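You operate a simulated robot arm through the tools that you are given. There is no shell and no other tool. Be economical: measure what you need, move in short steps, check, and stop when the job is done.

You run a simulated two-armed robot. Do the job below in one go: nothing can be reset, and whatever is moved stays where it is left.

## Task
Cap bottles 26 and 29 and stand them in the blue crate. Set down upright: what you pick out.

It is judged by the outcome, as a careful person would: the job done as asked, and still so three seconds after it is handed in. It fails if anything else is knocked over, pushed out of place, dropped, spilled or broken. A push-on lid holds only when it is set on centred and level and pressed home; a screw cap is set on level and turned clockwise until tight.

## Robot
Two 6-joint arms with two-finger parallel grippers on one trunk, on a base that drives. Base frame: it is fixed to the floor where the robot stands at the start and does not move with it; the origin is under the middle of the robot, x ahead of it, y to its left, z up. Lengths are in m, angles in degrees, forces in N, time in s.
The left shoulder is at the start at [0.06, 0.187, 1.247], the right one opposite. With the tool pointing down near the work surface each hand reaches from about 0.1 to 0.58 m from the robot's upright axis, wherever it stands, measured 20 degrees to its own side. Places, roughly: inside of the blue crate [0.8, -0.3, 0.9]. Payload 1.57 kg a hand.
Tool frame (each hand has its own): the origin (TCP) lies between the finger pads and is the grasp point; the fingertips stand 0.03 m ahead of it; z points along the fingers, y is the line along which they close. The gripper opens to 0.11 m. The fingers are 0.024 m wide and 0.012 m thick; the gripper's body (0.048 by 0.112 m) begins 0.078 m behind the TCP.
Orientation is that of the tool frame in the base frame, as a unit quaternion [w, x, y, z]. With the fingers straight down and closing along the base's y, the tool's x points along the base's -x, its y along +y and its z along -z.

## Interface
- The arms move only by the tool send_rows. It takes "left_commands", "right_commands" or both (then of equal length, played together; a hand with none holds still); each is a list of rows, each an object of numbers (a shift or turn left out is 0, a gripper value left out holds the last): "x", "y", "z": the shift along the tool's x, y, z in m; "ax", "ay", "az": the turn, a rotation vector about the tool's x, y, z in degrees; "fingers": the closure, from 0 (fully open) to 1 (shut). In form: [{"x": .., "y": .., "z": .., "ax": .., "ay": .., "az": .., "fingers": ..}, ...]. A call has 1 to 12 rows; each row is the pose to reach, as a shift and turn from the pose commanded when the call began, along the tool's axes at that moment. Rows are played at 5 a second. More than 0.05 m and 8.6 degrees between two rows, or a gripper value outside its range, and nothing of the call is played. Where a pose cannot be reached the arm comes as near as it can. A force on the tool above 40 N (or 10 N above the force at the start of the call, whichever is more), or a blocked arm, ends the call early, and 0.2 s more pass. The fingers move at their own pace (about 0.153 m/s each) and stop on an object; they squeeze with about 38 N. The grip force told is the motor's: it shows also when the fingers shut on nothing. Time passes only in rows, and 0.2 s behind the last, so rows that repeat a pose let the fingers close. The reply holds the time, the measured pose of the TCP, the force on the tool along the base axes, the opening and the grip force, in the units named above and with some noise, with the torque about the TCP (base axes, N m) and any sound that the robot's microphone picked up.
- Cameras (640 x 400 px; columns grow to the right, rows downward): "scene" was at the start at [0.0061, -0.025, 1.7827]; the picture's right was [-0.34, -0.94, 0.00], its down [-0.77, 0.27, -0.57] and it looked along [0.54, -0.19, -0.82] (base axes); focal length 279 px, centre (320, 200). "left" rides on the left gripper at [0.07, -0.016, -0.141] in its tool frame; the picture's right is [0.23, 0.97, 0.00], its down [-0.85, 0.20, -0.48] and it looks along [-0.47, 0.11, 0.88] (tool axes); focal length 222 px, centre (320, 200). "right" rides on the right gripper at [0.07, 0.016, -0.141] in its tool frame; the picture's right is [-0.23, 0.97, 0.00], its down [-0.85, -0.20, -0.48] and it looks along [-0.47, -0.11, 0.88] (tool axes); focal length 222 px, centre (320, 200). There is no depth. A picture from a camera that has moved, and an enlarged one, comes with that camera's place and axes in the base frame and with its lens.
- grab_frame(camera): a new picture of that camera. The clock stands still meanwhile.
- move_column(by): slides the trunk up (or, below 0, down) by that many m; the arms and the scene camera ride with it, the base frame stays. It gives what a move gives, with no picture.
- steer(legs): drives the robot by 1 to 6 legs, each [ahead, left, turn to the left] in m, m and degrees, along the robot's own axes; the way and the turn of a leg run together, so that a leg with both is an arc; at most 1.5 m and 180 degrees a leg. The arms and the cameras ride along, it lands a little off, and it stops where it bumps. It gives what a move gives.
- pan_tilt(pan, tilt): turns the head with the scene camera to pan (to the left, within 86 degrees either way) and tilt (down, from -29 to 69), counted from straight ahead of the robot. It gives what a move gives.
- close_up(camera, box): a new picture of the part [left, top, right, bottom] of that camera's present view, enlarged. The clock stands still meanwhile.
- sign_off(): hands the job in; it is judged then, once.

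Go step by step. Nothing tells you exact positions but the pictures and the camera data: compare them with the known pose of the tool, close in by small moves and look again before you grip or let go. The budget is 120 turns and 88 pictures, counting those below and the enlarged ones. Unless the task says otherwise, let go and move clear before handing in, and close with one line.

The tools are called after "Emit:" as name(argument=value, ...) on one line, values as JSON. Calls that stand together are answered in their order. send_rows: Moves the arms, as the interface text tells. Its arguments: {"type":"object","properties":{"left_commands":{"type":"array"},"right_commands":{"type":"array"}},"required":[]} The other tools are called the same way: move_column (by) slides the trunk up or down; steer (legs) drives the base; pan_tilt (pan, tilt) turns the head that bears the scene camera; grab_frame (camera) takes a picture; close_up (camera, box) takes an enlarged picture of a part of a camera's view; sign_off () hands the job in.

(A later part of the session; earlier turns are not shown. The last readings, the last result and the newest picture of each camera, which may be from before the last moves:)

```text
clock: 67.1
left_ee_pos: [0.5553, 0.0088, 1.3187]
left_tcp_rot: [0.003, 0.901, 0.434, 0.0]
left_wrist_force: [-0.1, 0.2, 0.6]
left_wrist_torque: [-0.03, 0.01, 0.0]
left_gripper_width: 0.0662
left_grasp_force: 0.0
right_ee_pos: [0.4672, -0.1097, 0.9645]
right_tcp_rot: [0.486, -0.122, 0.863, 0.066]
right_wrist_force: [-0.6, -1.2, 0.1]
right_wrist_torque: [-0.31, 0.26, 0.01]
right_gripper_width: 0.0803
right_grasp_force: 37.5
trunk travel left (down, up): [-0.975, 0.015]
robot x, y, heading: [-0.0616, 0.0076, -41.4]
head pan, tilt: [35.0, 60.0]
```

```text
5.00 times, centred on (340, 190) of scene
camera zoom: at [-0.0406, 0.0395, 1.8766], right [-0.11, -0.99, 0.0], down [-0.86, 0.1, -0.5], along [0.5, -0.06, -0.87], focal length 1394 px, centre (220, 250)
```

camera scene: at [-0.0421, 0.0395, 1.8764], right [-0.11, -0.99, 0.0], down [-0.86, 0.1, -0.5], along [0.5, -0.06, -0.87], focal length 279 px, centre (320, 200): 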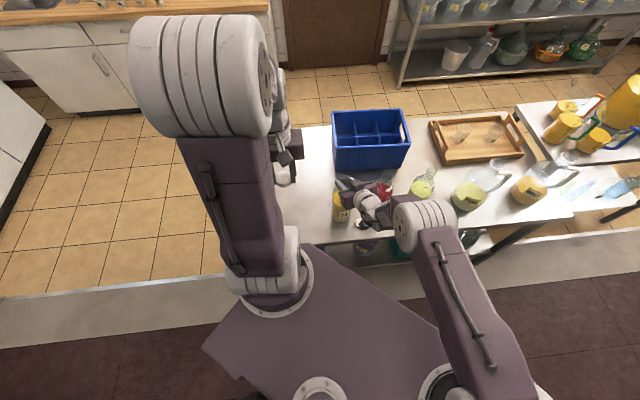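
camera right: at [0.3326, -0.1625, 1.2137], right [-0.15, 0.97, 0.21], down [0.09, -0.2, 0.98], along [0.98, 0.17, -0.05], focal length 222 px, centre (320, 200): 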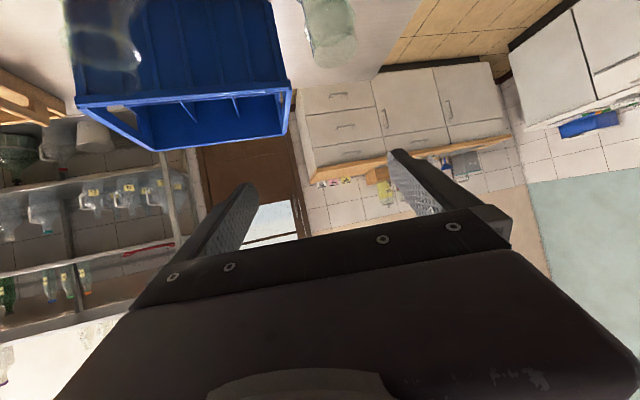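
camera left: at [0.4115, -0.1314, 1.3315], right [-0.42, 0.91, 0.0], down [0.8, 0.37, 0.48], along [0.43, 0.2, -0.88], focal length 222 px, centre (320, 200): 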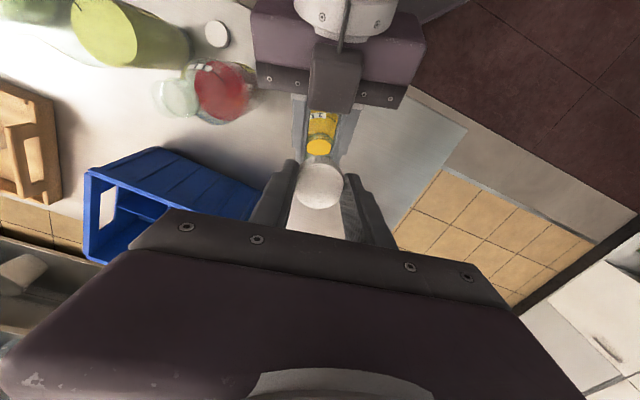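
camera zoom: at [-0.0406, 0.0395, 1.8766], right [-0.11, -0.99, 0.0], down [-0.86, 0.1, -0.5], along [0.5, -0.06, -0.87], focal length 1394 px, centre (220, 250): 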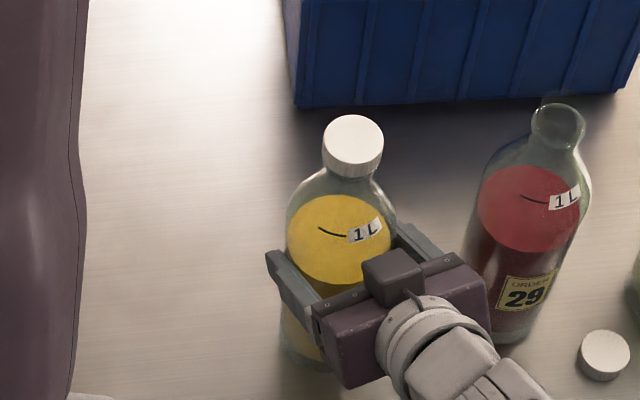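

Cap 26 is on straight. Now the right hand opens, rises to the neck just under the cap, and closes there.

Emit:
send_rows(right_commands=[{"fingers": 0.15}, {"fingers": 0.0}, {"fingers": 0.0}, {"x": -0.03, "z": -0.017, "fingers": 0.0}, {"x": -0.06, "z": -0.034}, {"x": -0.091, "z": -0.0497}, {"x": -0.091, "z": -0.0497}])

Emit:
close_up(camera="right", box=[160, 40, 480, 260])

```text
clock: 68.7
left_ee_pos: [0.5543, 0.0071, 1.3185]
left_tcp_rot: [0.004, 0.901, 0.433, 0.0]
left_wrist_force: [0.5, 0.0, -0.2]
left_wrist_torque: [0.03, -0.03, 0.04]
left_gripper_width: 0.0661
left_grasp_force: 0.2
right_ee_pos: [0.4701, -0.1078, 1.0692]
right_tcp_rot: [0.486, -0.122, 0.863, 0.067]
right_wrist_force: [-1.0, -0.7, -0.1]
right_wrist_torque: [-0.02, -0.02, -0.02]
right_gripper_width: 0.1103
right_grasp_force: 0.1
trunk travel left (down, up): [-0.975, 0.015]
robot x, y, heading: [-0.0597, 0.01, -41.6]
head pan, tilt: [35.0, 60.0]
```

```text
1.82 times, centred on (320, 150) of right
camera zoom: at [0.3132, -0.1348, 1.0824], right [-0.16, 0.97, 0.19], down [0.09, -0.18, 0.98], along [0.98, 0.17, -0.06], focal length 404 px, centre (320, 291)
```

zoom: 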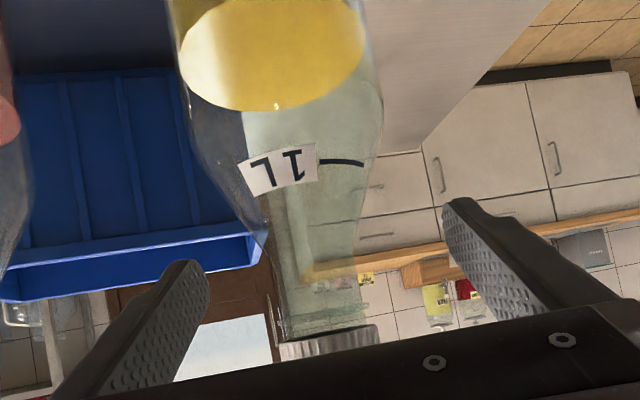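

Neck is centred within 3 mm; I raise 5 mm and close beneath the cap.

Emit:
send_rows(right_commands=[{"x": -0.0043, "y": -0.0025, "z": -0.0026, "fingers": 0.3}, {"x": -0.0043, "y": -0.0025, "z": -0.0026, "fingers": 0.6}, {"x": -0.0043, "y": -0.0025, "z": -0.0026, "fingers": 0.75}, {"x": -0.0043, "y": -0.0025, "z": -0.0026, "fingers": 0.9}, {"x": -0.0043, "y": -0.0025, "z": -0.0026, "fingers": 0.9}])

Emit:
send_rows(right_commands=[{"x": -0.004, "z": -0.0026}, {"x": -0.008, "z": -0.005}, {"x": -0.017, "z": -0.01}, {"x": -0.017, "z": -0.01}])

Emit:
close_up(camera="scene", box=[290, 150, 390, 230])

```text
clock: 69.9
left_ee_pos: [0.5534, 0.0076, 1.3178]
left_tcp_rot: [0.003, 0.902, 0.432, 0.001]
left_wrist_force: [0.1, 0.2, -0.8]
left_wrist_torque: [-0.01, 0.0, -0.01]
left_gripper_width: 0.0661
left_grasp_force: 0.0
right_ee_pos: [0.4704, -0.1085, 1.0763]
right_tcp_rot: [0.49, -0.122, 0.86, 0.067]
right_wrist_force: [6.6, 1.9, 16.4]
right_wrist_torque: [0.41, -0.96, -0.04]
right_gripper_width: 0.0345
right_grasp_force: 38.3
trunk travel left (down, up): [-0.975, 0.015]
robot x, y, heading: [-0.0613, 0.01, -41.5]
head pan, tilt: [35.0, 60.0]
```

```text
clock: 70.9
left_ee_pos: [0.5556, 0.0066, 1.3176]
left_tcp_rot: [0.003, 0.902, 0.432, -0.001]
left_wrist_force: [0.5, 0.2, -1.2]
left_wrist_torque: [0.01, -0.02, 0.02]
left_gripper_width: 0.0658
left_grasp_force: 0.1
right_ee_pos: [0.4709, -0.1119, 1.0915]
right_tcp_rot: [0.485, -0.123, 0.864, 0.067]
right_wrist_force: [-0.2, 0.7, -12.3]
right_wrist_torque: [0.01, 0.0, 0.01]
right_gripper_width: 0.0314
right_grasp_force: 37.9
trunk travel left (down, up): [-0.975, 0.015]
robot x, y, heading: [-0.0639, 0.009, -41.3]
head pan, tilt: [35.0, 60.0]
```

```text
5.00 times, centred on (340, 190) of scene
camera zoom: at [-0.0399, 0.0383, 1.8765], right [-0.11, -0.99, 0.0], down [-0.86, 0.1, -0.5], along [0.5, -0.06, -0.87], focal length 1394 px, centre (220, 250)
```

zoom: 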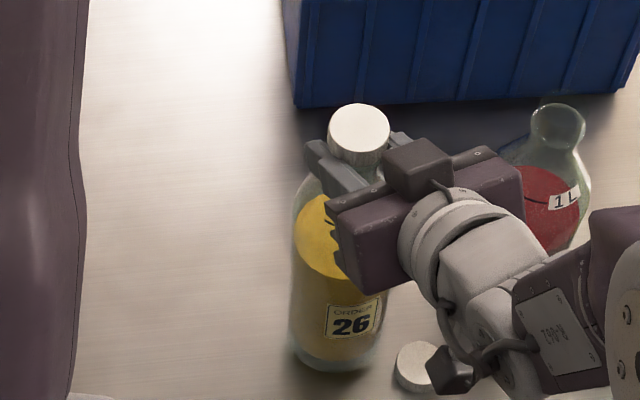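

The bottle hangs free (12.3 N) and upright. I lift it ~0.21 m and move the left hand aside.

Emit:
send_rows(left_commands=[{"x": 0.003, "y": -0.028}, {"x": 0.006, "y": -0.056}, {"x": 0.009, "y": -0.084}, {"x": 0.012, "y": -0.112}, {"x": 0.0152, "y": -0.1406}, {"x": 0.0152, "y": -0.1406}], right_commands=[{"x": -0.03, "z": -0.018}, {"x": -0.067, "z": -0.04}, {"x": -0.104, "z": -0.062}, {"x": -0.142, "z": -0.085}, {"x": -0.18, "z": -0.108}, {"x": -0.18, "z": -0.108}])

Emit:
grab_frame(camera="scene")

```text
clock: 72.3
left_ee_pos: [0.4546, 0.1074, 1.3191]
left_tcp_rot: [0.003, 0.902, 0.432, 0.0]
left_wrist_force: [0.9, -0.2, 0.7]
left_wrist_torque: [-0.06, -0.01, 0.0]
left_gripper_width: 0.066
left_grasp_force: 0.1
right_ee_pos: [0.4732, -0.1125, 1.3042]
right_tcp_rot: [0.486, -0.123, 0.863, 0.068]
right_wrist_force: [0.3, 0.7, -11.8]
right_wrist_torque: [0.1, 0.0, 0.01]
right_gripper_width: 0.0311
right_grasp_force: 38.2
trunk travel left (down, up): [-0.975, 0.015]
robot x, y, heading: [-0.058, 0.0097, -41.3]
head pan, tilt: [35.0, 60.0]
```

```text
25 pictures are left
camera scene: at [-0.0396, 0.0378, 1.8765], right [-0.11, -0.99, 0.0], down [-0.86, 0.1, -0.5], along [0.5, -0.06, -0.87], focal length 279 px, centre (320, 200)
```

scene: 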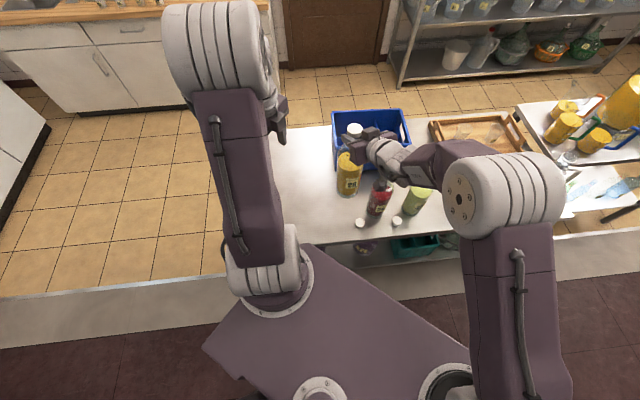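

Crate estimate: rim z≈1.0, near-row cell centres at x≈0.746, y≈−0.169/−0.27/−0.367. I raise the bottle above the other bottles' tops, back off, and square the robot to the table.

Emit:
send_rows(right_commands=[{"x": -0.034, "z": -0.02}, {"x": -0.068, "z": -0.041}, {"x": -0.103, "z": -0.062}, {"x": -0.103, "z": -0.062}])

Emit:
steer(legs=[[-0.15, 0, 0], [-0.15, 0, 0], [0, 0, 41.4]])

```text
clock: 73.3
left_ee_pos: [0.4545, 0.1064, 1.319]
left_tcp_rot: [0.002, 0.902, 0.433, 0.0]
left_wrist_force: [0.7, -0.2, 0.0]
left_wrist_torque: [0.0, 0.03, 0.0]
left_gripper_width: 0.0658
left_grasp_force: 0.0
right_ee_pos: [0.4769, -0.1113, 1.425]
right_tcp_rot: [0.486, -0.122, 0.863, 0.067]
right_wrist_force: [0.5, -0.7, -12.6]
right_wrist_torque: [-0.04, -0.02, 0.0]
right_gripper_width: 0.0308
right_grasp_force: 38.1
trunk travel left (down, up): [-0.975, 0.015]
robot x, y, heading: [-0.0582, 0.0083, -41.3]
head pan, tilt: [35.0, 60.0]
```

```text
clock: 77.5
left_ee_pos: [0.0359, 0.6203, 1.3186]
left_tcp_rot: [0.002, 0.691, 0.723, 0.002]
left_wrist_force: [-0.4, -0.3, -0.2]
left_wrist_torque: [0.04, 0.0, 0.02]
left_gripper_width: 0.066
left_grasp_force: 0.0
right_ee_pos: [0.1942, 0.4709, 1.424]
right_tcp_rot: [0.43, -0.419, 0.765, 0.234]
right_wrist_force: [0.2, -0.4, -12.1]
right_wrist_torque: [0.08, 0.04, 0.02]
right_gripper_width: 0.0309
right_grasp_force: 38.2
trunk travel left (down, up): [-0.975, 0.015]
robot x, y, heading: [-0.2877, 0.2074, -0.2]
head pan, tilt: [35.0, 60.0]
```

Robot squared. I swing the right arm (with the bottle) from across the body to straight ahead.

Emit:
send_rows(right_commands=[{"x": 0.0072, "y": -0.0397, "z": -0.0117, "ax": 4.27, "az": 2.6}, {"x": 0.0156, "y": -0.0796, "z": -0.0252, "ax": 8.54, "az": 5.21}, {"x": 0.0246, "y": -0.1178, "z": -0.0398, "ax": 12.81, "az": 7.81}, {"x": 0.0357, "y": -0.1551, "z": -0.0578, "ax": 17.08, "az": 10.42}, {"x": 0.0479, "y": -0.1903, "z": -0.0776, "ax": 21.35, "az": 13.03}, {"x": 0.0614, "y": -0.2233, "z": -0.0994, "ax": 25.62, "az": 15.63}, {"x": 0.0754, "y": -0.2548, "z": -0.1224, "ax": 29.89, "az": 18.24}, {"x": 0.091, "y": -0.2833, "z": -0.1477, "ax": 34.16, "az": 20.84}, {"x": 0.1071, "y": -0.3101, "z": -0.174, "ax": 38.43, "az": 23.45}, {"x": 0.1243, "y": -0.3344, "z": -0.2021, "ax": 42.7, "az": 26.05}, {"x": 0.1243, "y": -0.3344, "z": -0.2021, "ax": 42.7, "az": 26.05}])

```text
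clock: 79.9
left_ee_pos: [0.0353, 0.6203, 1.3192]
left_tcp_rot: [0.002, 0.691, 0.723, 0.002]
left_wrist_force: [-0.1, 0.1, -0.1]
left_wrist_torque: [-0.01, 0.03, 0.02]
left_gripper_width: 0.0657
left_grasp_force: 0.0
right_ee_pos: [0.3458, 0.0756, 1.4222]
right_tcp_rot: [0.487, -0.058, 0.871, 0.035]
right_wrist_force: [-0.4, -0.6, -12.3]
right_wrist_torque: [-0.02, -0.02, 0.0]
right_gripper_width: 0.0303
right_grasp_force: 38.2
right hand out of reach, approached as far as the arm can: row 9, 10, 11
trunk travel left (down, up): [-0.975, 0.015]
robot x, y, heading: [-0.2866, 0.2075, -0.1]
head pan, tilt: [35.0, 60.0]
```

Now I drive so the bottle comes above the left near cell (bottom at ≈1.15, clear of everything).

Emit:
steer(legs=[[0, -0.245, 0], [0.3, 0, 0], [0.09, 0, 0]])

Emit:
pan_tilt(pan=-18, tilt=52)

Emit:
grab_frame(camera="scene")

```text
clock: 84.0
left_ee_pos: [0.4108, 0.3864, 1.3228]
left_tcp_rot: [0.005, 0.69, 0.724, 0.005]
left_wrist_force: [-0.7, 0.9, 0.2]
left_wrist_torque: [0.02, -0.12, 0.02]
left_gripper_width: 0.0662
left_grasp_force: 0.1
right_ee_pos: [0.7219, -0.1568, 1.4288]
right_tcp_rot: [0.493, -0.059, 0.867, 0.036]
right_wrist_force: [-2.3, 0.1, -10.6]
right_wrist_torque: [-0.04, 0.18, 0.0]
right_gripper_width: 0.0307
right_grasp_force: 37.5
trunk travel left (down, up): [-0.975, 0.015]
robot x, y, heading: [0.1053, -0.0286, 0.1]
head pan, tilt: [35.0, 60.0]
```

```text
clock: 85.3
left_ee_pos: [0.4231, 0.3859, 1.3208]
left_tcp_rot: [0.002, 0.69, 0.724, 0.002]
left_wrist_force: [0.0, 0.3, -0.1]
left_wrist_torque: [0.05, -0.02, -0.03]
left_gripper_width: 0.0661
left_grasp_force: 0.0
right_ee_pos: [0.7365, -0.1566, 1.4215]
right_tcp_rot: [0.488, -0.059, 0.87, 0.036]
right_wrist_force: [-0.3, -1.0, -11.8]
right_wrist_torque: [-0.03, -0.01, 0.0]
right_gripper_width: 0.0301
right_grasp_force: 38.0
trunk travel left (down, up): [-0.975, 0.015]
robot x, y, heading: [0.1005, -0.0271, 0.0]
head pan, tilt: [-18.0, 52.0]
```

```text
24 pictures are left
camera scene: at [0.1153, -0.0547, 1.8865], right [-0.31, -0.95, 0.0], down [-0.75, 0.24, -0.61], along [0.59, -0.19, -0.79], focal length 279 px, centre (320, 200)
```

scene: 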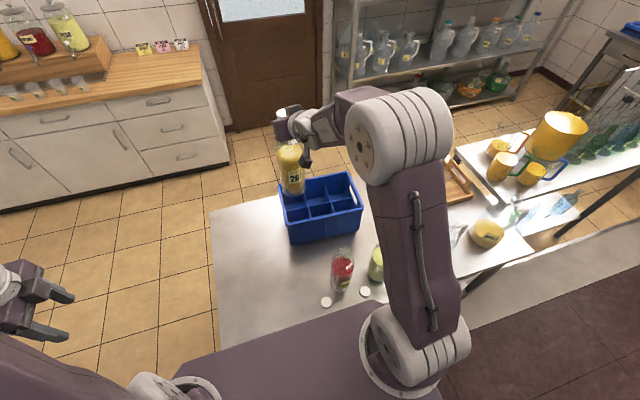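

Good view of crate and bottle. Zooming in to fix the cell geometry.

Emit:
close_up(camera="scene", box=[265, 150, 375, 250])

```text
4.00 times, centred on (320, 200) of scene
camera zoom: at [0.1153, -0.0547, 1.8865], right [-0.31, -0.95, 0.0], down [-0.75, 0.24, -0.61], along [0.59, -0.19, -0.79], focal length 1116 px, centre (320, 200)
```

zoom: 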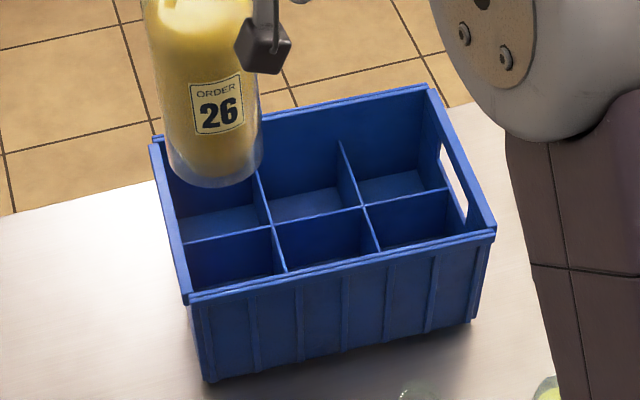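

Crate centre (0.795, −0.2735), rotated −3.5°; left near cell centre ≈ (0.754, −0.173). The bottle hangs at (0.735, −0.160); I shift over the cell and lower 10 cm to just above the rim.

Emit:
send_rows(right_commands=[{"x": -0.0093, "y": -0.0166, "z": 0.0145}, {"x": 0.02, "y": -0.0166, "z": 0.032}, {"x": 0.05, "y": -0.0166, "z": 0.05}, {"x": 0.0759, "y": -0.0166, "z": 0.0666}, {"x": 0.0759, "y": -0.0166, "z": 0.0666}])

Emit:
close_up(camera="scene", box=[265, 150, 375, 250])

```text
clock: 86.5
left_ee_pos: [0.4254, 0.3846, 1.3193]
left_tcp_rot: [0.001, 0.69, 0.724, 0.001]
left_wrist_force: [0.4, -0.3, 0.1]
left_wrist_torque: [0.01, 0.04, -0.03]
left_gripper_width: 0.0655
left_grasp_force: 0.0
right_ee_pos: [0.7623, -0.1772, 1.3221]
right_tcp_rot: [0.486, -0.061, 0.871, 0.04]
right_wrist_force: [0.3, 0.1, -12.8]
right_wrist_torque: [-0.02, -0.13, 0.02]
right_gripper_width: 0.0302
right_grasp_force: 38.2
right hand out of reach, approached as far as the arm can: row 4, 5
trunk travel left (down, up): [-0.975, 0.015]
robot x, y, heading: [0.1067, -0.0304, 0.1]
head pan, tilt: [-18.0, 52.0]
```

```text
4.00 times, centred on (320, 200) of scene
camera zoom: at [0.1179, -0.0554, 1.8864], right [-0.31, -0.95, 0.0], down [-0.75, 0.24, -0.61], along [0.58, -0.19, -0.79], focal length 1116 px, centre (320, 200)
```

zoom: 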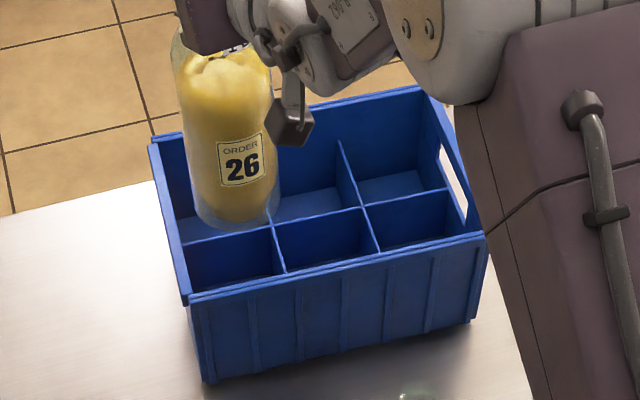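

Slightly inside the arm's inner limit, so I back the base 4 cm and then re-aim.

Emit:
steer(legs=[[-0.045, 0, 0]])

Emit:
send_rows(right_commands=[{"z": 0.0}, {"z": 0.0}])

```text
clock: 87.4
left_ee_pos: [0.3908, 0.3847, 1.316]
left_tcp_rot: [-0.002, 0.689, 0.724, -0.001]
left_wrist_force: [0.0, 0.6, 0.1]
left_wrist_torque: [0.01, 0.1, 0.0]
left_gripper_width: 0.0658
left_grasp_force: 0.0
right_ee_pos: [0.7278, -0.1778, 1.3174]
right_tcp_rot: [0.482, -0.061, 0.873, 0.04]
right_wrist_force: [1.4, 1.2, -13.3]
right_wrist_torque: [-0.02, -0.27, -0.02]
right_gripper_width: 0.0301
right_grasp_force: 38.0
trunk travel left (down, up): [-0.975, 0.015]
robot x, y, heading: [0.0598, -0.0334, -0.0]
head pan, tilt: [-18.0, 52.0]
```

```text
clock: 88.0
left_ee_pos: [0.3816, 0.3863, 1.3203]
left_tcp_rot: [0.002, 0.69, 0.724, 0.0]
left_wrist_force: [-0.1, 0.1, -0.3]
left_wrist_torque: [0.02, 0.01, 0.01]
left_gripper_width: 0.0659
left_grasp_force: 0.1
right_ee_pos: [0.718, -0.1759, 1.3209]
right_tcp_rot: [0.484, -0.062, 0.872, 0.041]
right_wrist_force: [1.2, -0.8, -12.5]
right_wrist_torque: [0.0, -0.12, 0.03]
right_gripper_width: 0.0304
right_grasp_force: 38.0
trunk travel left (down, up): [-0.975, 0.015]
robot x, y, heading: [0.0639, -0.0353, 0.3]
head pan, tilt: [-18.0, 52.0]
```

Emit:
send_rows(right_commands=[{"x": -0.0095, "y": 0, "z": 0.0155}, {"x": -0.019, "y": -0.0004, "z": 0.031}, {"x": 0.002, "y": -0.001, "z": 0.044}, {"x": 0.0233, "y": -0.001, "z": 0.0573}, {"x": 0.0233, "y": -0.001, "z": 0.0573}])

Emit:
close_up(camera="scene", box=[270, 130, 370, 220])

```text
clock: 89.2
left_ee_pos: [0.3785, 0.3852, 1.3204]
left_tcp_rot: [0.002, 0.689, 0.724, 0.002]
left_wrist_force: [0.3, 0.1, -0.7]
left_wrist_torque: [0.0, -0.01, -0.01]
left_gripper_width: 0.0657
left_grasp_force: 0.1
right_ee_pos: [0.7499, -0.1728, 1.2742]
right_tcp_rot: [0.486, -0.063, 0.871, 0.042]
right_wrist_force: [0.4, 0.3, -12.1]
right_wrist_torque: [0.0, -0.08, 0.0]
right_gripper_width: 0.0303
right_grasp_force: 37.6
trunk travel left (down, up): [-0.975, 0.015]
robot x, y, heading: [0.0576, -0.032, 0.1]
head pan, tilt: [-18.0, 52.0]
```

```text
4.44 times, centred on (320, 175) of scene
camera zoom: at [0.0704, -0.0548, 1.8865], right [-0.31, -0.95, 0.0], down [-0.75, 0.24, -0.61], along [0.59, -0.19, -0.79], focal length 1239 px, centre (320, 311)
```

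zoom: 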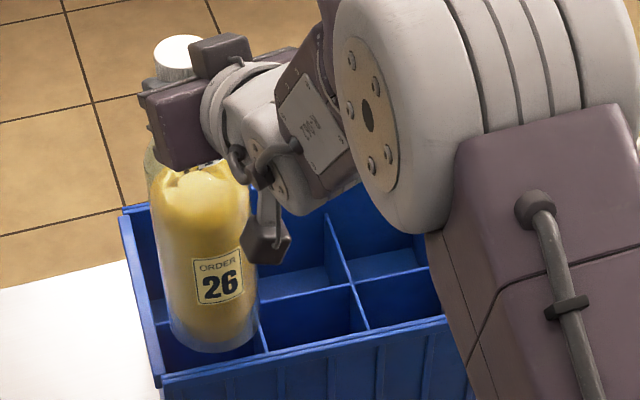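

Bottle bottom is just above the rim; it needs ~9 mm more forward. I shift and lower carefully into the cell, watching the force.

Emit:
send_rows(right_commands=[{"x": -0.0047, "y": -0.0013, "z": 0.0076}, {"x": 0.008, "y": -0.0015, "z": 0.0155}, {"x": 0.0208, "y": -0.0017, "z": 0.0234}, {"x": 0.0208, "y": -0.0017, "z": 0.0234}])

Emit:
close_up(camera="scene", box=[280, 165, 350, 225])

```text
clock: 90.2
left_ee_pos: [0.3799, 0.3846, 1.3191]
left_tcp_rot: [0.002, 0.689, 0.724, 0.002]
left_wrist_force: [0.0, 0.5, -0.4]
left_wrist_torque: [-0.03, -0.02, 0.0]
left_gripper_width: 0.066
left_grasp_force: 0.1
right_ee_pos: [0.7613, -0.1732, 1.2443]
right_tcp_rot: [0.485, -0.064, 0.871, 0.044]
right_wrist_force: [-0.3, 0.6, -12.6]
right_wrist_torque: [0.0, -0.1, 0.01]
right_gripper_width: 0.03
right_grasp_force: 37.8
trunk travel left (down, up): [-0.975, 0.015]
robot x, y, heading: [0.0587, -0.0268, 0.1]
head pan, tilt: [-18.0, 52.0]
```

```text
6.67 times, centred on (315, 195) of scene
camera zoom: at [0.0724, -0.0549, 1.8865], right [-0.31, -0.95, 0.0], down [-0.75, 0.24, -0.61], along [0.58, -0.19, -0.79], focal length 1859 px, centre (353, 233)
```

zoom: 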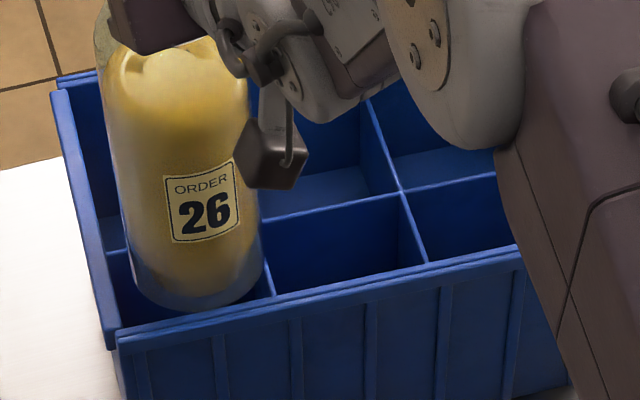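

Bottle at (0.753, −0.175); nudging +y 2.5 mm and going down past the dividers.

Emit:
send_rows(right_commands=[{"x": -0.0007, "y": 0.0025, "z": 0.0011}, {"x": 0.016, "y": 0.0022, "z": 0.0117}, {"x": 0.033, "y": 0.002, "z": 0.022}, {"x": 0.0502, "y": 0.0017, "z": 0.0328}, {"x": 0.0502, "y": 0.0017, "z": 0.0328}])

```text
clock: 91.4
left_ee_pos: [0.3807, 0.3852, 1.3191]
left_tcp_rot: [0.001, 0.689, 0.724, 0.002]
left_wrist_force: [-0.1, -0.4, -0.5]
left_wrist_torque: [0.0, -0.04, -0.04]
left_gripper_width: 0.0659
left_grasp_force: 0.1
right_ee_pos: [0.767, -0.1765, 1.1845]
right_tcp_rot: [0.484, -0.065, 0.871, 0.045]
right_wrist_force: [-0.6, -1.0, -12.7]
right_wrist_torque: [-0.02, -0.08, 0.0]
right_gripper_width: 0.0301
right_grasp_force: 38.2
right hand out of reach, approached as far as the arm can: row 2, 3, 4, 5
trunk travel left (down, up): [-0.975, 0.015]
robot x, y, heading: [0.0622, -0.0283, 0.1]
head pan, tilt: [-18.0, 52.0]
```

The arm again hits its inner limit while lowering. I go back up above the rim, back the base 3 cm, re-aim, and then lower with the trunk column, which keeps the arm pose.

Emit:
send_rows(right_commands=[{"x": -0.024, "y": 0.003, "z": -0.018}, {"x": -0.048, "y": 0.0046, "z": -0.0363}, {"x": -0.072, "y": 0.005, "z": -0.051}, {"x": -0.0947, "y": 0.005, "z": -0.0653}, {"x": -0.0947, "y": 0.005, "z": -0.0653}])

Emit:
steer(legs=[[-0.035, 0, 0]])

Emit:
send_rows(right_commands=[{"z": 0}, {"z": 0}])

```text
clock: 92.6
left_ee_pos: [0.3792, 0.3852, 1.3188]
left_tcp_rot: [0.002, 0.689, 0.724, 0.002]
left_wrist_force: [0.8, 0.5, 0.8]
left_wrist_torque: [-0.01, 0.01, 0.01]
left_gripper_width: 0.0657
left_grasp_force: 0.0
right_ee_pos: [0.7588, -0.1713, 1.3015]
right_tcp_rot: [0.486, -0.061, 0.871, 0.04]
right_wrist_force: [0.5, -0.3, -12.7]
right_wrist_torque: [-0.02, -0.11, 0.01]
right_gripper_width: 0.0303
right_grasp_force: 38.1
trunk travel left (down, up): [-0.975, 0.015]
robot x, y, heading: [0.0611, -0.028, 0.1]
head pan, tilt: [-18.0, 52.0]
```

```text
clock: 93.4
left_ee_pos: [0.3545, 0.3843, 1.3163]
left_tcp_rot: [-0.001, 0.69, 0.724, -0.002]
left_wrist_force: [0.5, 0.6, -0.1]
left_wrist_torque: [-0.02, 0.12, 0.0]
left_gripper_width: 0.0663
left_grasp_force: 0.0
right_ee_pos: [0.7337, -0.1727, 1.2959]
right_tcp_rot: [0.482, -0.062, 0.873, 0.041]
right_wrist_force: [1.4, 0.4, -13.2]
right_wrist_torque: [-0.01, -0.24, -0.01]
right_gripper_width: 0.0302
right_grasp_force: 38.1
trunk travel left (down, up): [-0.975, 0.015]
robot x, y, heading: [0.0186, -0.0341, 0.1]
head pan, tilt: [-18.0, 52.0]
```

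```text
clock: 94.0
left_ee_pos: [0.3456, 0.3853, 1.3187]
left_tcp_rot: [0.001, 0.69, 0.724, 0.001]
left_wrist_force: [0.2, 0.6, 0.3]
left_wrist_torque: [0.01, -0.01, 0.01]
left_gripper_width: 0.0662
left_grasp_force: 0.0
right_ee_pos: [0.7251, -0.1719, 1.2994]
right_tcp_rot: [0.484, -0.062, 0.872, 0.04]
right_wrist_force: [1.1, -0.6, -11.6]
right_wrist_torque: [0.01, -0.15, 0.01]
right_gripper_width: 0.0301
right_grasp_force: 37.8
trunk travel left (down, up): [-0.975, 0.015]
robot x, y, heading: [0.0196, -0.0315, 0.3]
head pan, tilt: [-18.0, 52.0]
```

Emit:
send_rows(right_commands=[{"x": -0.0099, "y": -0.0023, "z": 0.0158}, {"x": -0.0197, "y": -0.0046, "z": 0.0316}, {"x": -0.0197, "y": -0.0046, "z": 0.0316}])

Emit:
move_column(by=-0.05)

Emit:
close_up(camera="scene", box=[285, 145, 355, 205])

```text
clock: 94.8
left_ee_pos: [0.3466, 0.3851, 1.3198]
left_tcp_rot: [0.002, 0.69, 0.724, 0.002]
left_wrist_force: [0.2, -0.5, -0.2]
left_wrist_torque: [0.01, 0.02, 0.01]
left_gripper_width: 0.0657
left_grasp_force: 0.0
right_ee_pos: [0.765, -0.1714, 1.2992]
right_tcp_rot: [0.485, -0.061, 0.871, 0.04]
right_wrist_force: [1.1, 0.1, -11.4]
right_wrist_torque: [-0.01, -0.14, -0.02]
right_gripper_width: 0.0302
right_grasp_force: 37.9
trunk travel left (down, up): [-0.975, 0.015]
robot x, y, heading: [0.0231, -0.0317, 0.2]
head pan, tilt: [-18.0, 52.0]
```

```text
clock: 95.7
left_ee_pos: [0.3432, 0.3856, 1.2705]
left_tcp_rot: [0.002, 0.69, 0.724, 0.002]
left_wrist_force: [0.8, -0.1, 0.2]
left_wrist_torque: [-0.06, -0.06, 0.03]
left_gripper_width: 0.0659
left_grasp_force: 0.1
right_ee_pos: [0.7622, -0.1708, 1.2506]
right_tcp_rot: [0.486, -0.062, 0.871, 0.04]
right_wrist_force: [-0.5, 0.1, -12.8]
right_wrist_torque: [0.01, -0.03, -0.02]
right_gripper_width: 0.0299
right_grasp_force: 38.1
trunk travel left (down, up): [-0.925, 0.065]
robot x, y, heading: [0.0226, -0.0298, 0.3]
head pan, tilt: [-18.0, 52.0]
```

```text
6.67 times, centred on (320, 175) of scene
camera zoom: at [0.036, -0.055, 1.8365], right [-0.31, -0.95, 0.0], down [-0.75, 0.24, -0.61], along [0.58, -0.19, -0.79], focal length 1859 px, centre (320, 367)
```

zoom: 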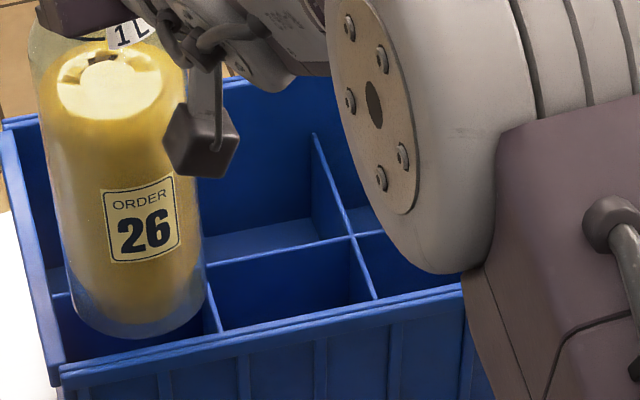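

Bottle at ≈(0.756, −0.172), right on target. Lowering by the column.

Emit:
move_column(by=-0.06)

Emit:
move_column(by=-0.05)

Emit:
close_up(camera="scene", box=[275, 110, 365, 190])

```text
clock: 96.7
left_ee_pos: [0.3448, 0.3853, 1.2103]
left_tcp_rot: [0.001, 0.69, 0.724, 0.002]
left_wrist_force: [-0.3, -0.6, -0.8]
left_wrist_torque: [-0.03, 0.04, 0.0]
left_gripper_width: 0.066
left_grasp_force: 0.0
right_ee_pos: [0.7631, -0.1714, 1.1903]
right_tcp_rot: [0.486, -0.062, 0.871, 0.041]
right_wrist_force: [0.1, -0.2, -12.1]
right_wrist_torque: [-0.01, -0.06, 0.0]
right_gripper_width: 0.0301
right_grasp_force: 37.7
trunk travel left (down, up): [-0.865, 0.125]
robot x, y, heading: [0.0225, -0.0295, 0.5]
head pan, tilt: [-18.0, 52.0]
```

```text
clock: 97.7
left_ee_pos: [0.3445, 0.3844, 1.1595]
left_tcp_rot: [0.001, 0.69, 0.724, 0.001]
left_wrist_force: [0.2, 0.5, -0.1]
left_wrist_torque: [0.0, 0.0, 0.0]
left_gripper_width: 0.0661
left_grasp_force: 0.0
right_ee_pos: [0.7628, -0.172, 1.1399]
right_tcp_rot: [0.486, -0.062, 0.871, 0.04]
right_wrist_force: [0.0, 0.1, -12.9]
right_wrist_torque: [0.0, -0.09, -0.01]
right_gripper_width: 0.0301
right_grasp_force: 38.5
trunk travel left (down, up): [-0.815, 0.175]
robot x, y, heading: [0.0228, -0.0285, 0.4]
head pan, tilt: [-18.0, 52.0]
```

```text
5.00 times, centred on (320, 150) of scene
camera zoom: at [0.0363, -0.055, 1.7265], right [-0.31, -0.95, 0.0], down [-0.75, 0.24, -0.61], along [0.58, -0.19, -0.79], focal length 1394 px, centre (320, 450)
```

zoom: 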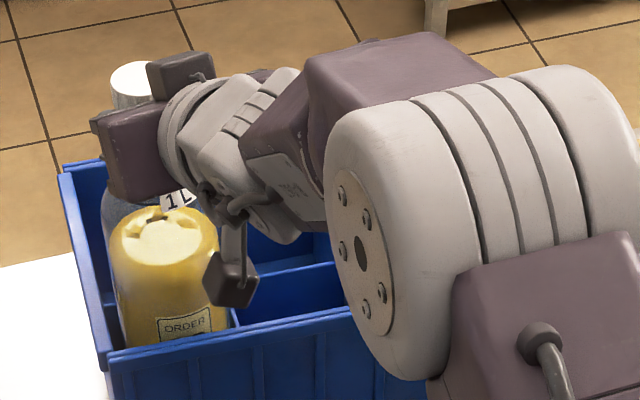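

It slides in freely. Before lowering further I check the forearm/elbow clearance above bottle 29.

Emit:
grab_frame(camera="left")

Emit:
pan_tilt(pan=-18, tilt=66)

Emit:
grab_frame(camera="scene")

```text
17 pictures are left
camera left: at [0.3241, 0.4544, 1.3014], right [0.96, 0.27, 0.0], down [0.24, -0.84, 0.48], along [0.14, -0.46, -0.88], focal length 222 px, centre (320, 200)
```

left: 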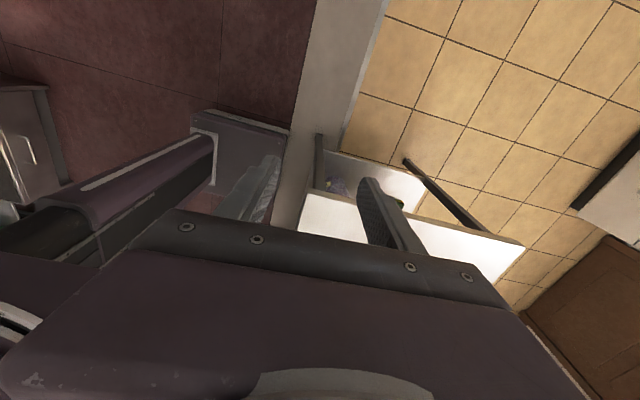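

```text
clock: 98.4
left_ee_pos: [0.3444, 0.3848, 1.1592]
left_tcp_rot: [0.002, 0.69, 0.724, 0.002]
left_wrist_force: [0.0, 0.5, 0.0]
left_wrist_torque: [0.0, -0.01, 0.01]
left_gripper_width: 0.0658
left_grasp_force: 0.1
right_ee_pos: [0.7619, -0.1718, 1.1399]
right_tcp_rot: [0.486, -0.061, 0.871, 0.04]
right_wrist_force: [0.2, -0.3, -12.8]
right_wrist_torque: [0.0, -0.08, 0.0]
right_gripper_width: 0.0304
right_grasp_force: 37.9
trunk travel left (down, up): [-0.815, 0.175]
robot x, y, heading: [0.0227, -0.0327, 0.6]
head pan, tilt: [-18.0, 66.0]
```

```text
16 pictures are left
camera scene: at [0.0216, -0.0502, 1.71], right [-0.31, -0.95, 0.0], down [-0.87, 0.28, -0.41], along [0.39, -0.12, -0.91], focal length 279 px, centre (320, 200)
```

scene: 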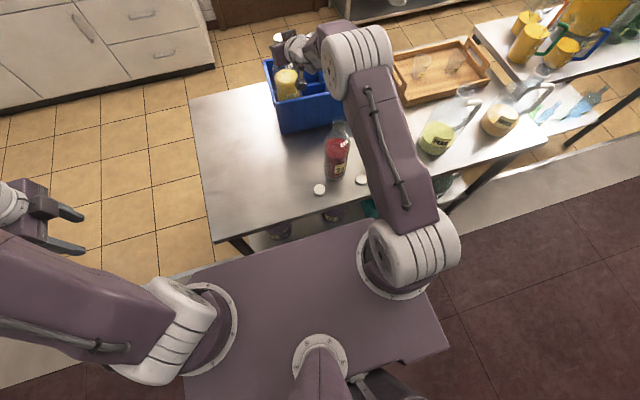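

The elbow drum passes over the crate/29 area with margin but I won't lower the column much more: 2.5 cm by column, then the rest by the arm until the bottle's weight is taken.

Emit:
move_column(by=-0.02)

Emit:
send_rows(right_commands=[{"x": 0.0085, "z": 0.0053}, {"x": 0.017, "z": 0.0105}, {"x": 0.0215, "z": 0.0132}, {"x": 0.0255, "z": 0.0158}, {"x": 0.0297, "z": 0.0185}])

```text
clock: 99.1
left_ee_pos: [0.3455, 0.3857, 1.1388]
left_tcp_rot: [0.001, 0.69, 0.724, 0.003]
left_wrist_force: [0.6, -0.1, -0.2]
left_wrist_torque: [-0.01, 0.0, 0.0]
left_gripper_width: 0.0661
left_grasp_force: 0.0
right_ee_pos: [0.764, -0.1708, 1.1204]
right_tcp_rot: [0.485, -0.062, 0.871, 0.04]
right_wrist_force: [0.2, 0.2, -12.1]
right_wrist_torque: [-0.01, -0.09, 0.01]
right_gripper_width: 0.0301
right_grasp_force: 37.9
trunk travel left (down, up): [-0.795, 0.195]
robot x, y, heading: [0.0252, -0.0304, 0.0]
head pan, tilt: [-18.0, 66.0]
```

```text
clock: 99.8
left_ee_pos: [0.3416, 0.3854, 1.1411]
left_tcp_rot: [0.003, 0.69, 0.724, 0.003]
left_wrist_force: [0.4, -0.5, 0.9]
left_wrist_torque: [-0.02, 0.05, 0.03]
left_gripper_width: 0.0658
left_grasp_force: 0.0
right_ee_pos: [0.7671, -0.1694, 1.115]
right_tcp_rot: [0.504, -0.063, 0.86, 0.042]
right_wrist_force: [-2.9, -0.2, 20.8]
right_wrist_torque: [-0.09, 0.56, -0.09]
right_gripper_width: 0.0304
right_grasp_force: 37.7
trunk travel left (down, up): [-0.795, 0.195]
robot x, y, heading: [0.0206, -0.0331, 0.2]
head pan, tilt: [-18.0, 66.0]
stopped in row 3 (right hand): the force on the tool passed its limit (the readings are from after the stop); the commanded pose is now the measured one
```

Contact at TCP z=1.115. I look whether the bottle is truly on the crate floor.

Emit:
close_up(camera="scene", box=[255, 25, 355, 135])

```text
3.64 times, centred on (305, 80) of scene
camera zoom: at [0.0162, -0.0493, 1.69], right [-0.31, -0.95, 0.0], down [-0.87, 0.28, -0.41], along [0.39, -0.12, -0.91], focal length 1014 px, centre (374, 636)
```

zoom: 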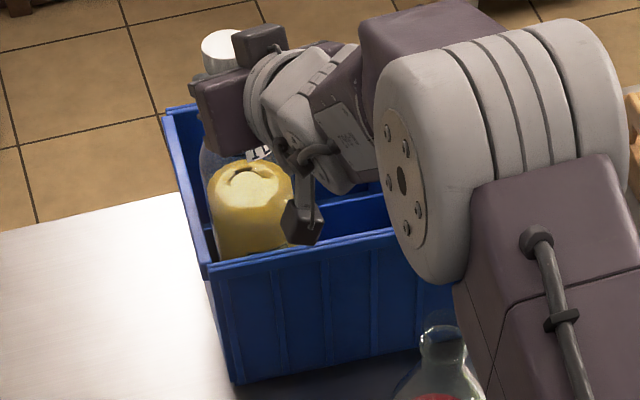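

The crate floor is raised (≈0.865), matching the bottle's bottom, so it's standing on the floor. I release and rise straight up with the column.

Emit:
send_rows(right_commands=[{"x": -0.0015, "z": -0.001}, {"x": -0.0015, "z": -0.001, "fingers": 0.6}, {"x": -0.0015, "z": -0.001, "fingers": 0.3}, {"x": -0.0015, "z": -0.001, "fingers": 0.1}, {"x": -0.0015, "z": -0.001, "fingers": 0.1}])

Emit:
move_column(by=0.19)

Emit:
close_up(camera="scene", box=[255, 25, 375, 225])

```text
clock: 101.0
left_ee_pos: [0.3435, 0.3842, 1.1398]
left_tcp_rot: [0.003, 0.689, 0.724, 0.002]
left_wrist_force: [-0.4, 0.0, -0.1]
left_wrist_torque: [0.02, -0.01, 0.02]
left_gripper_width: 0.066
left_grasp_force: 0.0
right_ee_pos: [0.768, -0.1687, 1.111]
right_tcp_rot: [0.498, -0.063, 0.864, 0.042]
right_wrist_force: [0.2, -0.2, 0.7]
right_wrist_torque: [0.0, -0.01, 0.0]
right_gripper_width: 0.0989
right_grasp_force: 0.0
trunk travel left (down, up): [-0.795, 0.195]
robot x, y, heading: [0.0268, -0.0286, -0.1]
head pan, tilt: [-18.0, 66.0]
```

```text
clock: 103.1
left_ee_pos: [0.3434, 0.387, 1.3289]
left_tcp_rot: [0.003, 0.689, 0.725, 0.001]
left_wrist_force: [0.3, 0.1, 0.2]
left_wrist_torque: [-0.02, -0.01, 0.01]
left_gripper_width: 0.0661
left_grasp_force: 0.2
right_ee_pos: [0.7657, -0.1698, 1.3023]
right_tcp_rot: [0.498, -0.063, 0.864, 0.043]
right_wrist_force: [0.7, -0.8, -0.1]
right_wrist_torque: [0.01, -0.01, -0.01]
right_gripper_width: 0.099
right_grasp_force: 0.0
trunk travel left (down, up): [-0.985, 0.005]
robot x, y, heading: [0.0244, -0.0307, 0.1]
head pan, tilt: [-18.0, 66.0]
```

```text
2.00 times, centred on (315, 125) of scene
camera zoom: at [0.0188, -0.0496, 1.8799], right [-0.31, -0.95, 0.0], down [-0.87, 0.28, -0.41], along [0.39, -0.12, -0.91], focal length 558 px, centre (330, 350)
```

zoom: 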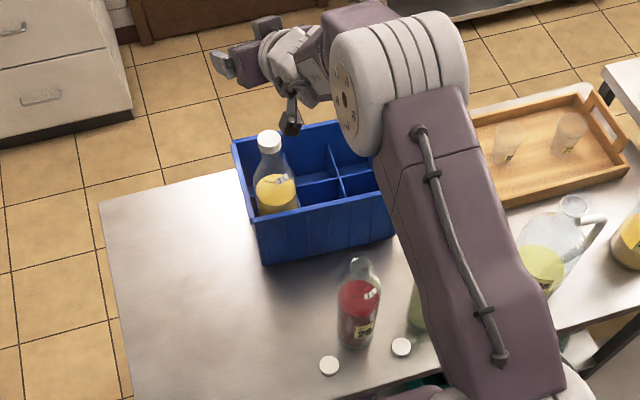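

Bottle 26 stands upright in its cell. Now I go back to the same working stance in front of bottle 29, shifted 0.146 m to the right.

Emit:
steer(legs=[[-0.2, 0, 0], [0, 0, -41.5], [0.157, -0.005, 0]])

Emit:
pan_tilt(pan=30, tilt=62)

Emit:
grab_frame(camera="scene")

```text
clock: 107.7
left_ee_pos: [0.4501, -0.0431, 1.3321]
left_tcp_rot: [0.005, 0.904, 0.427, 0.002]
left_wrist_force: [0.5, 0.6, -0.7]
left_wrist_torque: [-0.01, 0.0, 0.02]
left_gripper_width: 0.0658
left_grasp_force: 0.1
right_ee_pos: [0.3913, -0.7382, 1.3028]
right_tcp_rot: [0.482, 0.252, 0.827, -0.141]
right_wrist_force: [0.1, 1.0, 0.8]
right_wrist_torque: [-0.02, 0.01, 0.0]
right_gripper_width: 0.0992
right_grasp_force: 0.0
trunk travel left (down, up): [-0.985, 0.005]
robot x, y, heading: [-0.0653, -0.1374, -42.1]
head pan, tilt: [-18.0, 66.0]
```

```text
clock: 108.8
left_ee_pos: [0.4525, -0.0451, 1.3288]
left_tcp_rot: [0.003, 0.905, 0.426, 0.002]
left_wrist_force: [0.9, -0.4, -0.9]
left_wrist_torque: [-0.02, -0.02, 0.01]
left_gripper_width: 0.0663
left_grasp_force: 0.1
right_ee_pos: [0.3925, -0.742, 1.3013]
right_tcp_rot: [0.48, 0.253, 0.828, -0.14]
right_wrist_force: [0.2, -0.2, -0.3]
right_wrist_torque: [0.0, 0.01, 0.0]
right_gripper_width: 0.099
right_grasp_force: 0.0
trunk travel left (down, up): [-0.985, 0.005]
robot x, y, heading: [-0.0626, -0.1351, -41.8]
head pan, tilt: [30.0, 62.0]
```

```text
13 pictures are left
camera scene: at [-0.0469, -0.1121, 1.8843], right [-0.21, -0.98, 0.0], down [-0.86, 0.19, -0.47], along [0.46, -0.1, -0.88], focal length 279 px, centre (320, 200)
```

scene: 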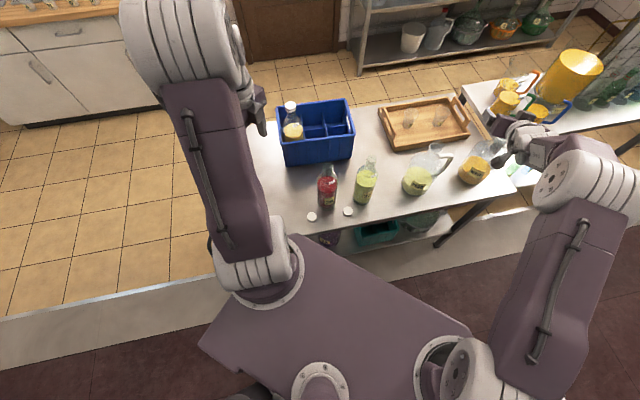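

Now the left hand goes over cap 2, turned so its body stays clear of bottle 29.

Emit:
send_rows(left_commands=[{"x": -0.013, "y": 0.007, "az": -7.8}, {"x": -0.026, "y": 0.015, "az": -15.6}, {"x": -0.039, "y": 0.022, "az": -23.3}, {"x": -0.052, "y": 0.029, "az": -31}, {"x": -0.065, "y": 0.037, "az": -38.8}, {"x": -0.078, "y": 0.044, "az": -46.6}, {"x": -0.091, "y": 0.051, "az": -54.4}, {"x": -0.104, "y": 0.059, "az": -62}, {"x": -0.1167, "y": 0.066, "az": -69.6}, {"x": -0.1167, "y": 0.066, "z": 0.045, "az": -69.6}, {"x": -0.1167, "y": 0.066, "z": 0.09, "az": -69.6}, {"x": -0.1167, "y": 0.066, "z": 0.135, "az": -69.6}])

Emit:
send_rows(left_commands=[{"z": 0.045}, {"z": 0.09}, {"z": 0.135}, {"z": 0.18}, {"z": 0.235}, {"z": 0.235}])

```text
clock: 111.4
left_ee_pos: [0.4293, -0.1741, 1.1933]
left_tcp_rot: [0.002, 0.499, 0.866, -0.001]
left_wrist_force: [-0.7, 0.4, -0.6]
left_wrist_torque: [-0.01, 0.02, 0.0]
left_gripper_width: 0.0659
left_grasp_force: 0.0
right_ee_pos: [0.3939, -0.7408, 1.301]
right_tcp_rot: [0.48, 0.253, 0.829, -0.14]
right_wrist_force: [0.3, 0.1, 0.4]
right_wrist_torque: [0.01, 0.01, 0.02]
right_gripper_width: 0.0989
right_grasp_force: 0.1
trunk travel left (down, up): [-0.985, 0.005]
robot x, y, heading: [-0.0656, -0.1371, -42.4]
head pan, tilt: [30.0, 62.0]
```

```text
refused: row 5 steps farther than a row can; nothing moved
```

Emit:
send_rows(left_commands=[{"z": 0.047}, {"z": 0.094}, {"z": 0.141}, {"z": 0.188}, {"z": 0.235}, {"z": 0.235}])

Emit:
close_up(camera="left", box=[220, 80, 420, 230])

```text
clock: 112.8
left_ee_pos: [0.4308, -0.1758, 0.961]
left_tcp_rot: [0.004, 0.499, 0.867, -0.001]
left_wrist_force: [-0.7, -0.1, 0.4]
left_wrist_torque: [-0.01, 0.02, -0.04]
left_gripper_width: 0.066
left_grasp_force: 0.1
right_ee_pos: [0.3927, -0.7406, 1.3013]
right_tcp_rot: [0.48, 0.253, 0.828, -0.141]
right_wrist_force: [-0.1, 0.1, 0.7]
right_wrist_torque: [-0.01, -0.01, -0.03]
right_gripper_width: 0.0989
right_grasp_force: 0.0
trunk travel left (down, up): [-0.985, 0.005]
robot x, y, heading: [-0.0637, -0.137, -42.0]
head pan, tilt: [30.0, 62.0]
```

```text
2.67 times, centred on (320, 155) of left
camera zoom: at [0.3809, -0.1218, 1.1024], right [0.73, 0.69, 0.0], down [0.6, -0.64, 0.48], along [0.33, -0.35, -0.87], focal length 592 px, centre (320, 320)
```

zoom: 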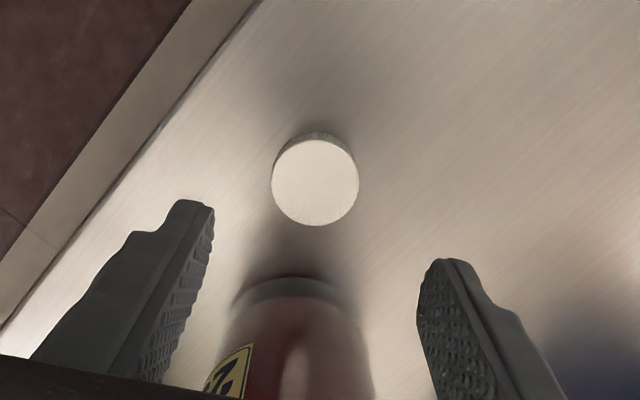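

Cap 2 is within 3 mm; I centre, descend and grip.

Emit:
send_rows(left_commands=[{"x": -0.002, "y": -0.001, "z": 0.04}, {"x": -0.002, "y": -0.001, "z": 0.08}, {"x": -0.002, "y": -0.001, "z": 0.104}, {"x": -0.002, "y": -0.001, "z": 0.104}, {"x": -0.002, "y": -0.001, "z": 0.104, "fingers": 0.8}, {"x": -0.002, "y": -0.001, "z": 0.104, "fingers": 0.9}, {"x": -0.002, "y": -0.001, "z": 0.104, "fingers": 1.0}])

Emit:
close_up(camera="left", box=[220, 80, 420, 230])

```text
clock: 114.4
left_ee_pos: [0.4315, -0.1824, 0.8583]
left_tcp_rot: [0.004, 0.499, 0.866, -0.002]
left_wrist_force: [0.4, -0.5, 0.2]
left_wrist_torque: [-0.02, 0.03, -0.04]
left_gripper_width: 0.0358
left_grasp_force: 38.4
right_ee_pos: [0.3929, -0.7422, 1.3017]
right_tcp_rot: [0.479, 0.253, 0.829, -0.14]
right_wrist_force: [-0.1, -0.4, -0.5]
right_wrist_torque: [-0.01, 0.0, 0.03]
right_gripper_width: 0.0992
right_grasp_force: 0.0
trunk travel left (down, up): [-0.985, 0.005]
robot x, y, heading: [-0.0597, -0.1381, -42.1]
head pan, tilt: [30.0, 62.0]
```

```text
2.67 times, centred on (320, 155) of left
camera zoom: at [0.3816, -0.1293, 0.9992], right [0.73, 0.69, 0.0], down [0.6, -0.64, 0.48], along [0.33, -0.35, -0.87], focal length 592 px, centre (320, 320)
```

zoom: 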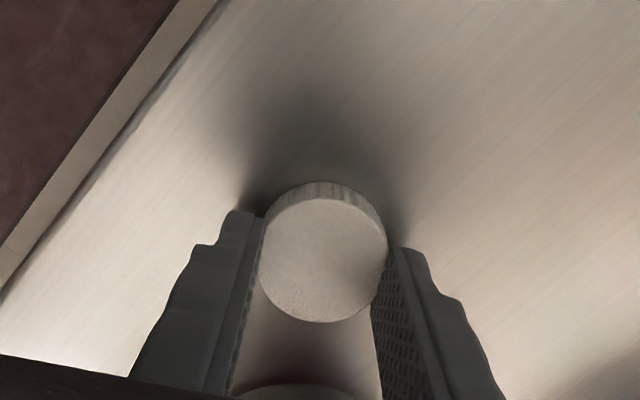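

Cap 2 gripped, nicely centred. Lifting it and moving the left hand aside.

Emit:
send_rows(left_commands=[{"z": -0.03}, {"z": -0.075}, {"z": -0.12}, {"z": -0.165}, {"z": -0.21}, {"z": -0.255}, {"z": -0.3}, {"z": -0.345}, {"z": -0.39, "az": -8}, {"x": 0.04, "y": 0.011, "z": -0.4, "az": -16}, {"x": 0.08, "y": 0.022, "z": -0.41, "az": -24}, {"x": 0.119, "y": 0.034, "z": -0.42, "az": -32}])

Emit:
send_rows(left_commands=[{"az": -8}, {"az": -16}, {"az": -24}, {"az": -32}, {"az": -40}, {"az": -40}, {"az": -40}, {"az": -40}, {"az": -40}, {"az": -40}, {"az": -40}, {"az": -40}], right_commands=[{"x": 0.0025, "y": 0.0482, "z": -0.0034, "ax": -3.89, "az": -2.26}, {"x": 0.0067, "y": 0.0955, "z": -0.0096, "ax": -7.78, "az": -4.53}, {"x": 0.0125, "y": 0.1418, "z": -0.0187, "ax": -11.67, "az": -6.8}, {"x": 0.0199, "y": 0.1867, "z": -0.0305, "ax": -15.56, "az": -9.06}, {"x": 0.0288, "y": 0.23, "z": -0.045, "ax": -19.45, "az": -11.3}, {"x": 0.0391, "y": 0.2717, "z": -0.0619, "ax": -23.3, "az": -13.6}, {"x": 0.0508, "y": 0.3113, "z": -0.0813, "ax": -27.2, "az": -15.9}, {"x": 0.0637, "y": 0.3489, "z": -0.1028, "ax": -31.1, "az": -18.1}, {"x": 0.0778, "y": 0.3841, "z": -0.1263, "ax": -35, "az": -20.4}, {"x": 0.093, "y": 0.4171, "z": -0.1518, "ax": -38.9, "az": -22.6}, {"x": 0.1091, "y": 0.4475, "z": -0.179, "ax": -42.8, "az": -24.9, "fingers": 0}, {"x": 0.1091, "y": 0.4475, "z": -0.179, "ax": -42.8, "az": -24.9, "fingers": 0}])

```text
clock: 117.0
left_ee_pos: [0.3965, -0.0559, 1.2741]
left_tcp_rot: [0.003, 0.24, 0.971, -0.002]
left_wrist_force: [-1.2, 0.0, -0.6]
left_wrist_torque: [-0.07, -0.02, 0.01]
left_gripper_width: 0.036
left_grasp_force: 38.1
right_ee_pos: [0.3913, -0.7406, 1.3019]
right_tcp_rot: [0.48, 0.253, 0.828, -0.141]
right_wrist_force: [-0.5, 0.0, 0.0]
right_wrist_torque: [0.02, 0.01, 0.03]
right_gripper_width: 0.0989
right_grasp_force: 0.1
trunk travel left (down, up): [-0.985, 0.005]
robot x, y, heading: [-0.0641, -0.1384, -42.1]
head pan, tilt: [30.0, 62.0]
```

```text
clock: 119.6
left_ee_pos: [0.3982, -0.058, 1.2753]
left_tcp_rot: [0.001, -0.105, 0.994, -0.002]
left_wrist_force: [-0.2, 0.1, -0.1]
left_wrist_torque: [0.0, 0.03, -0.01]
left_gripper_width: 0.036
left_grasp_force: 37.9
right_ee_pos: [0.4685, -0.2484, 1.3021]
right_tcp_rot: [0.497, -0.119, 0.856, 0.072]
right_wrist_force: [-0.8, 0.1, -0.1]
right_wrist_torque: [-0.03, 0.0, 0.01]
right_gripper_width: 0.1098
right_grasp_force: 0.1
trunk travel left (down, up): [-0.985, 0.005]
robot x, y, heading: [-0.0618, -0.1413, -42.1]
head pan, tilt: [30.0, 62.0]
```

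The right hand is above bottle 29. I descend to just above the mouth and check the alignment with its camera.

Emit:
send_rows(right_commands=[{"x": 0.04, "z": 0.022}, {"x": 0.08, "z": 0.045}, {"x": 0.13, "z": 0.068}, {"x": 0.13, "z": 0.068}])

```text
refused: row 3 steps farther than a row can; nothing moved
```

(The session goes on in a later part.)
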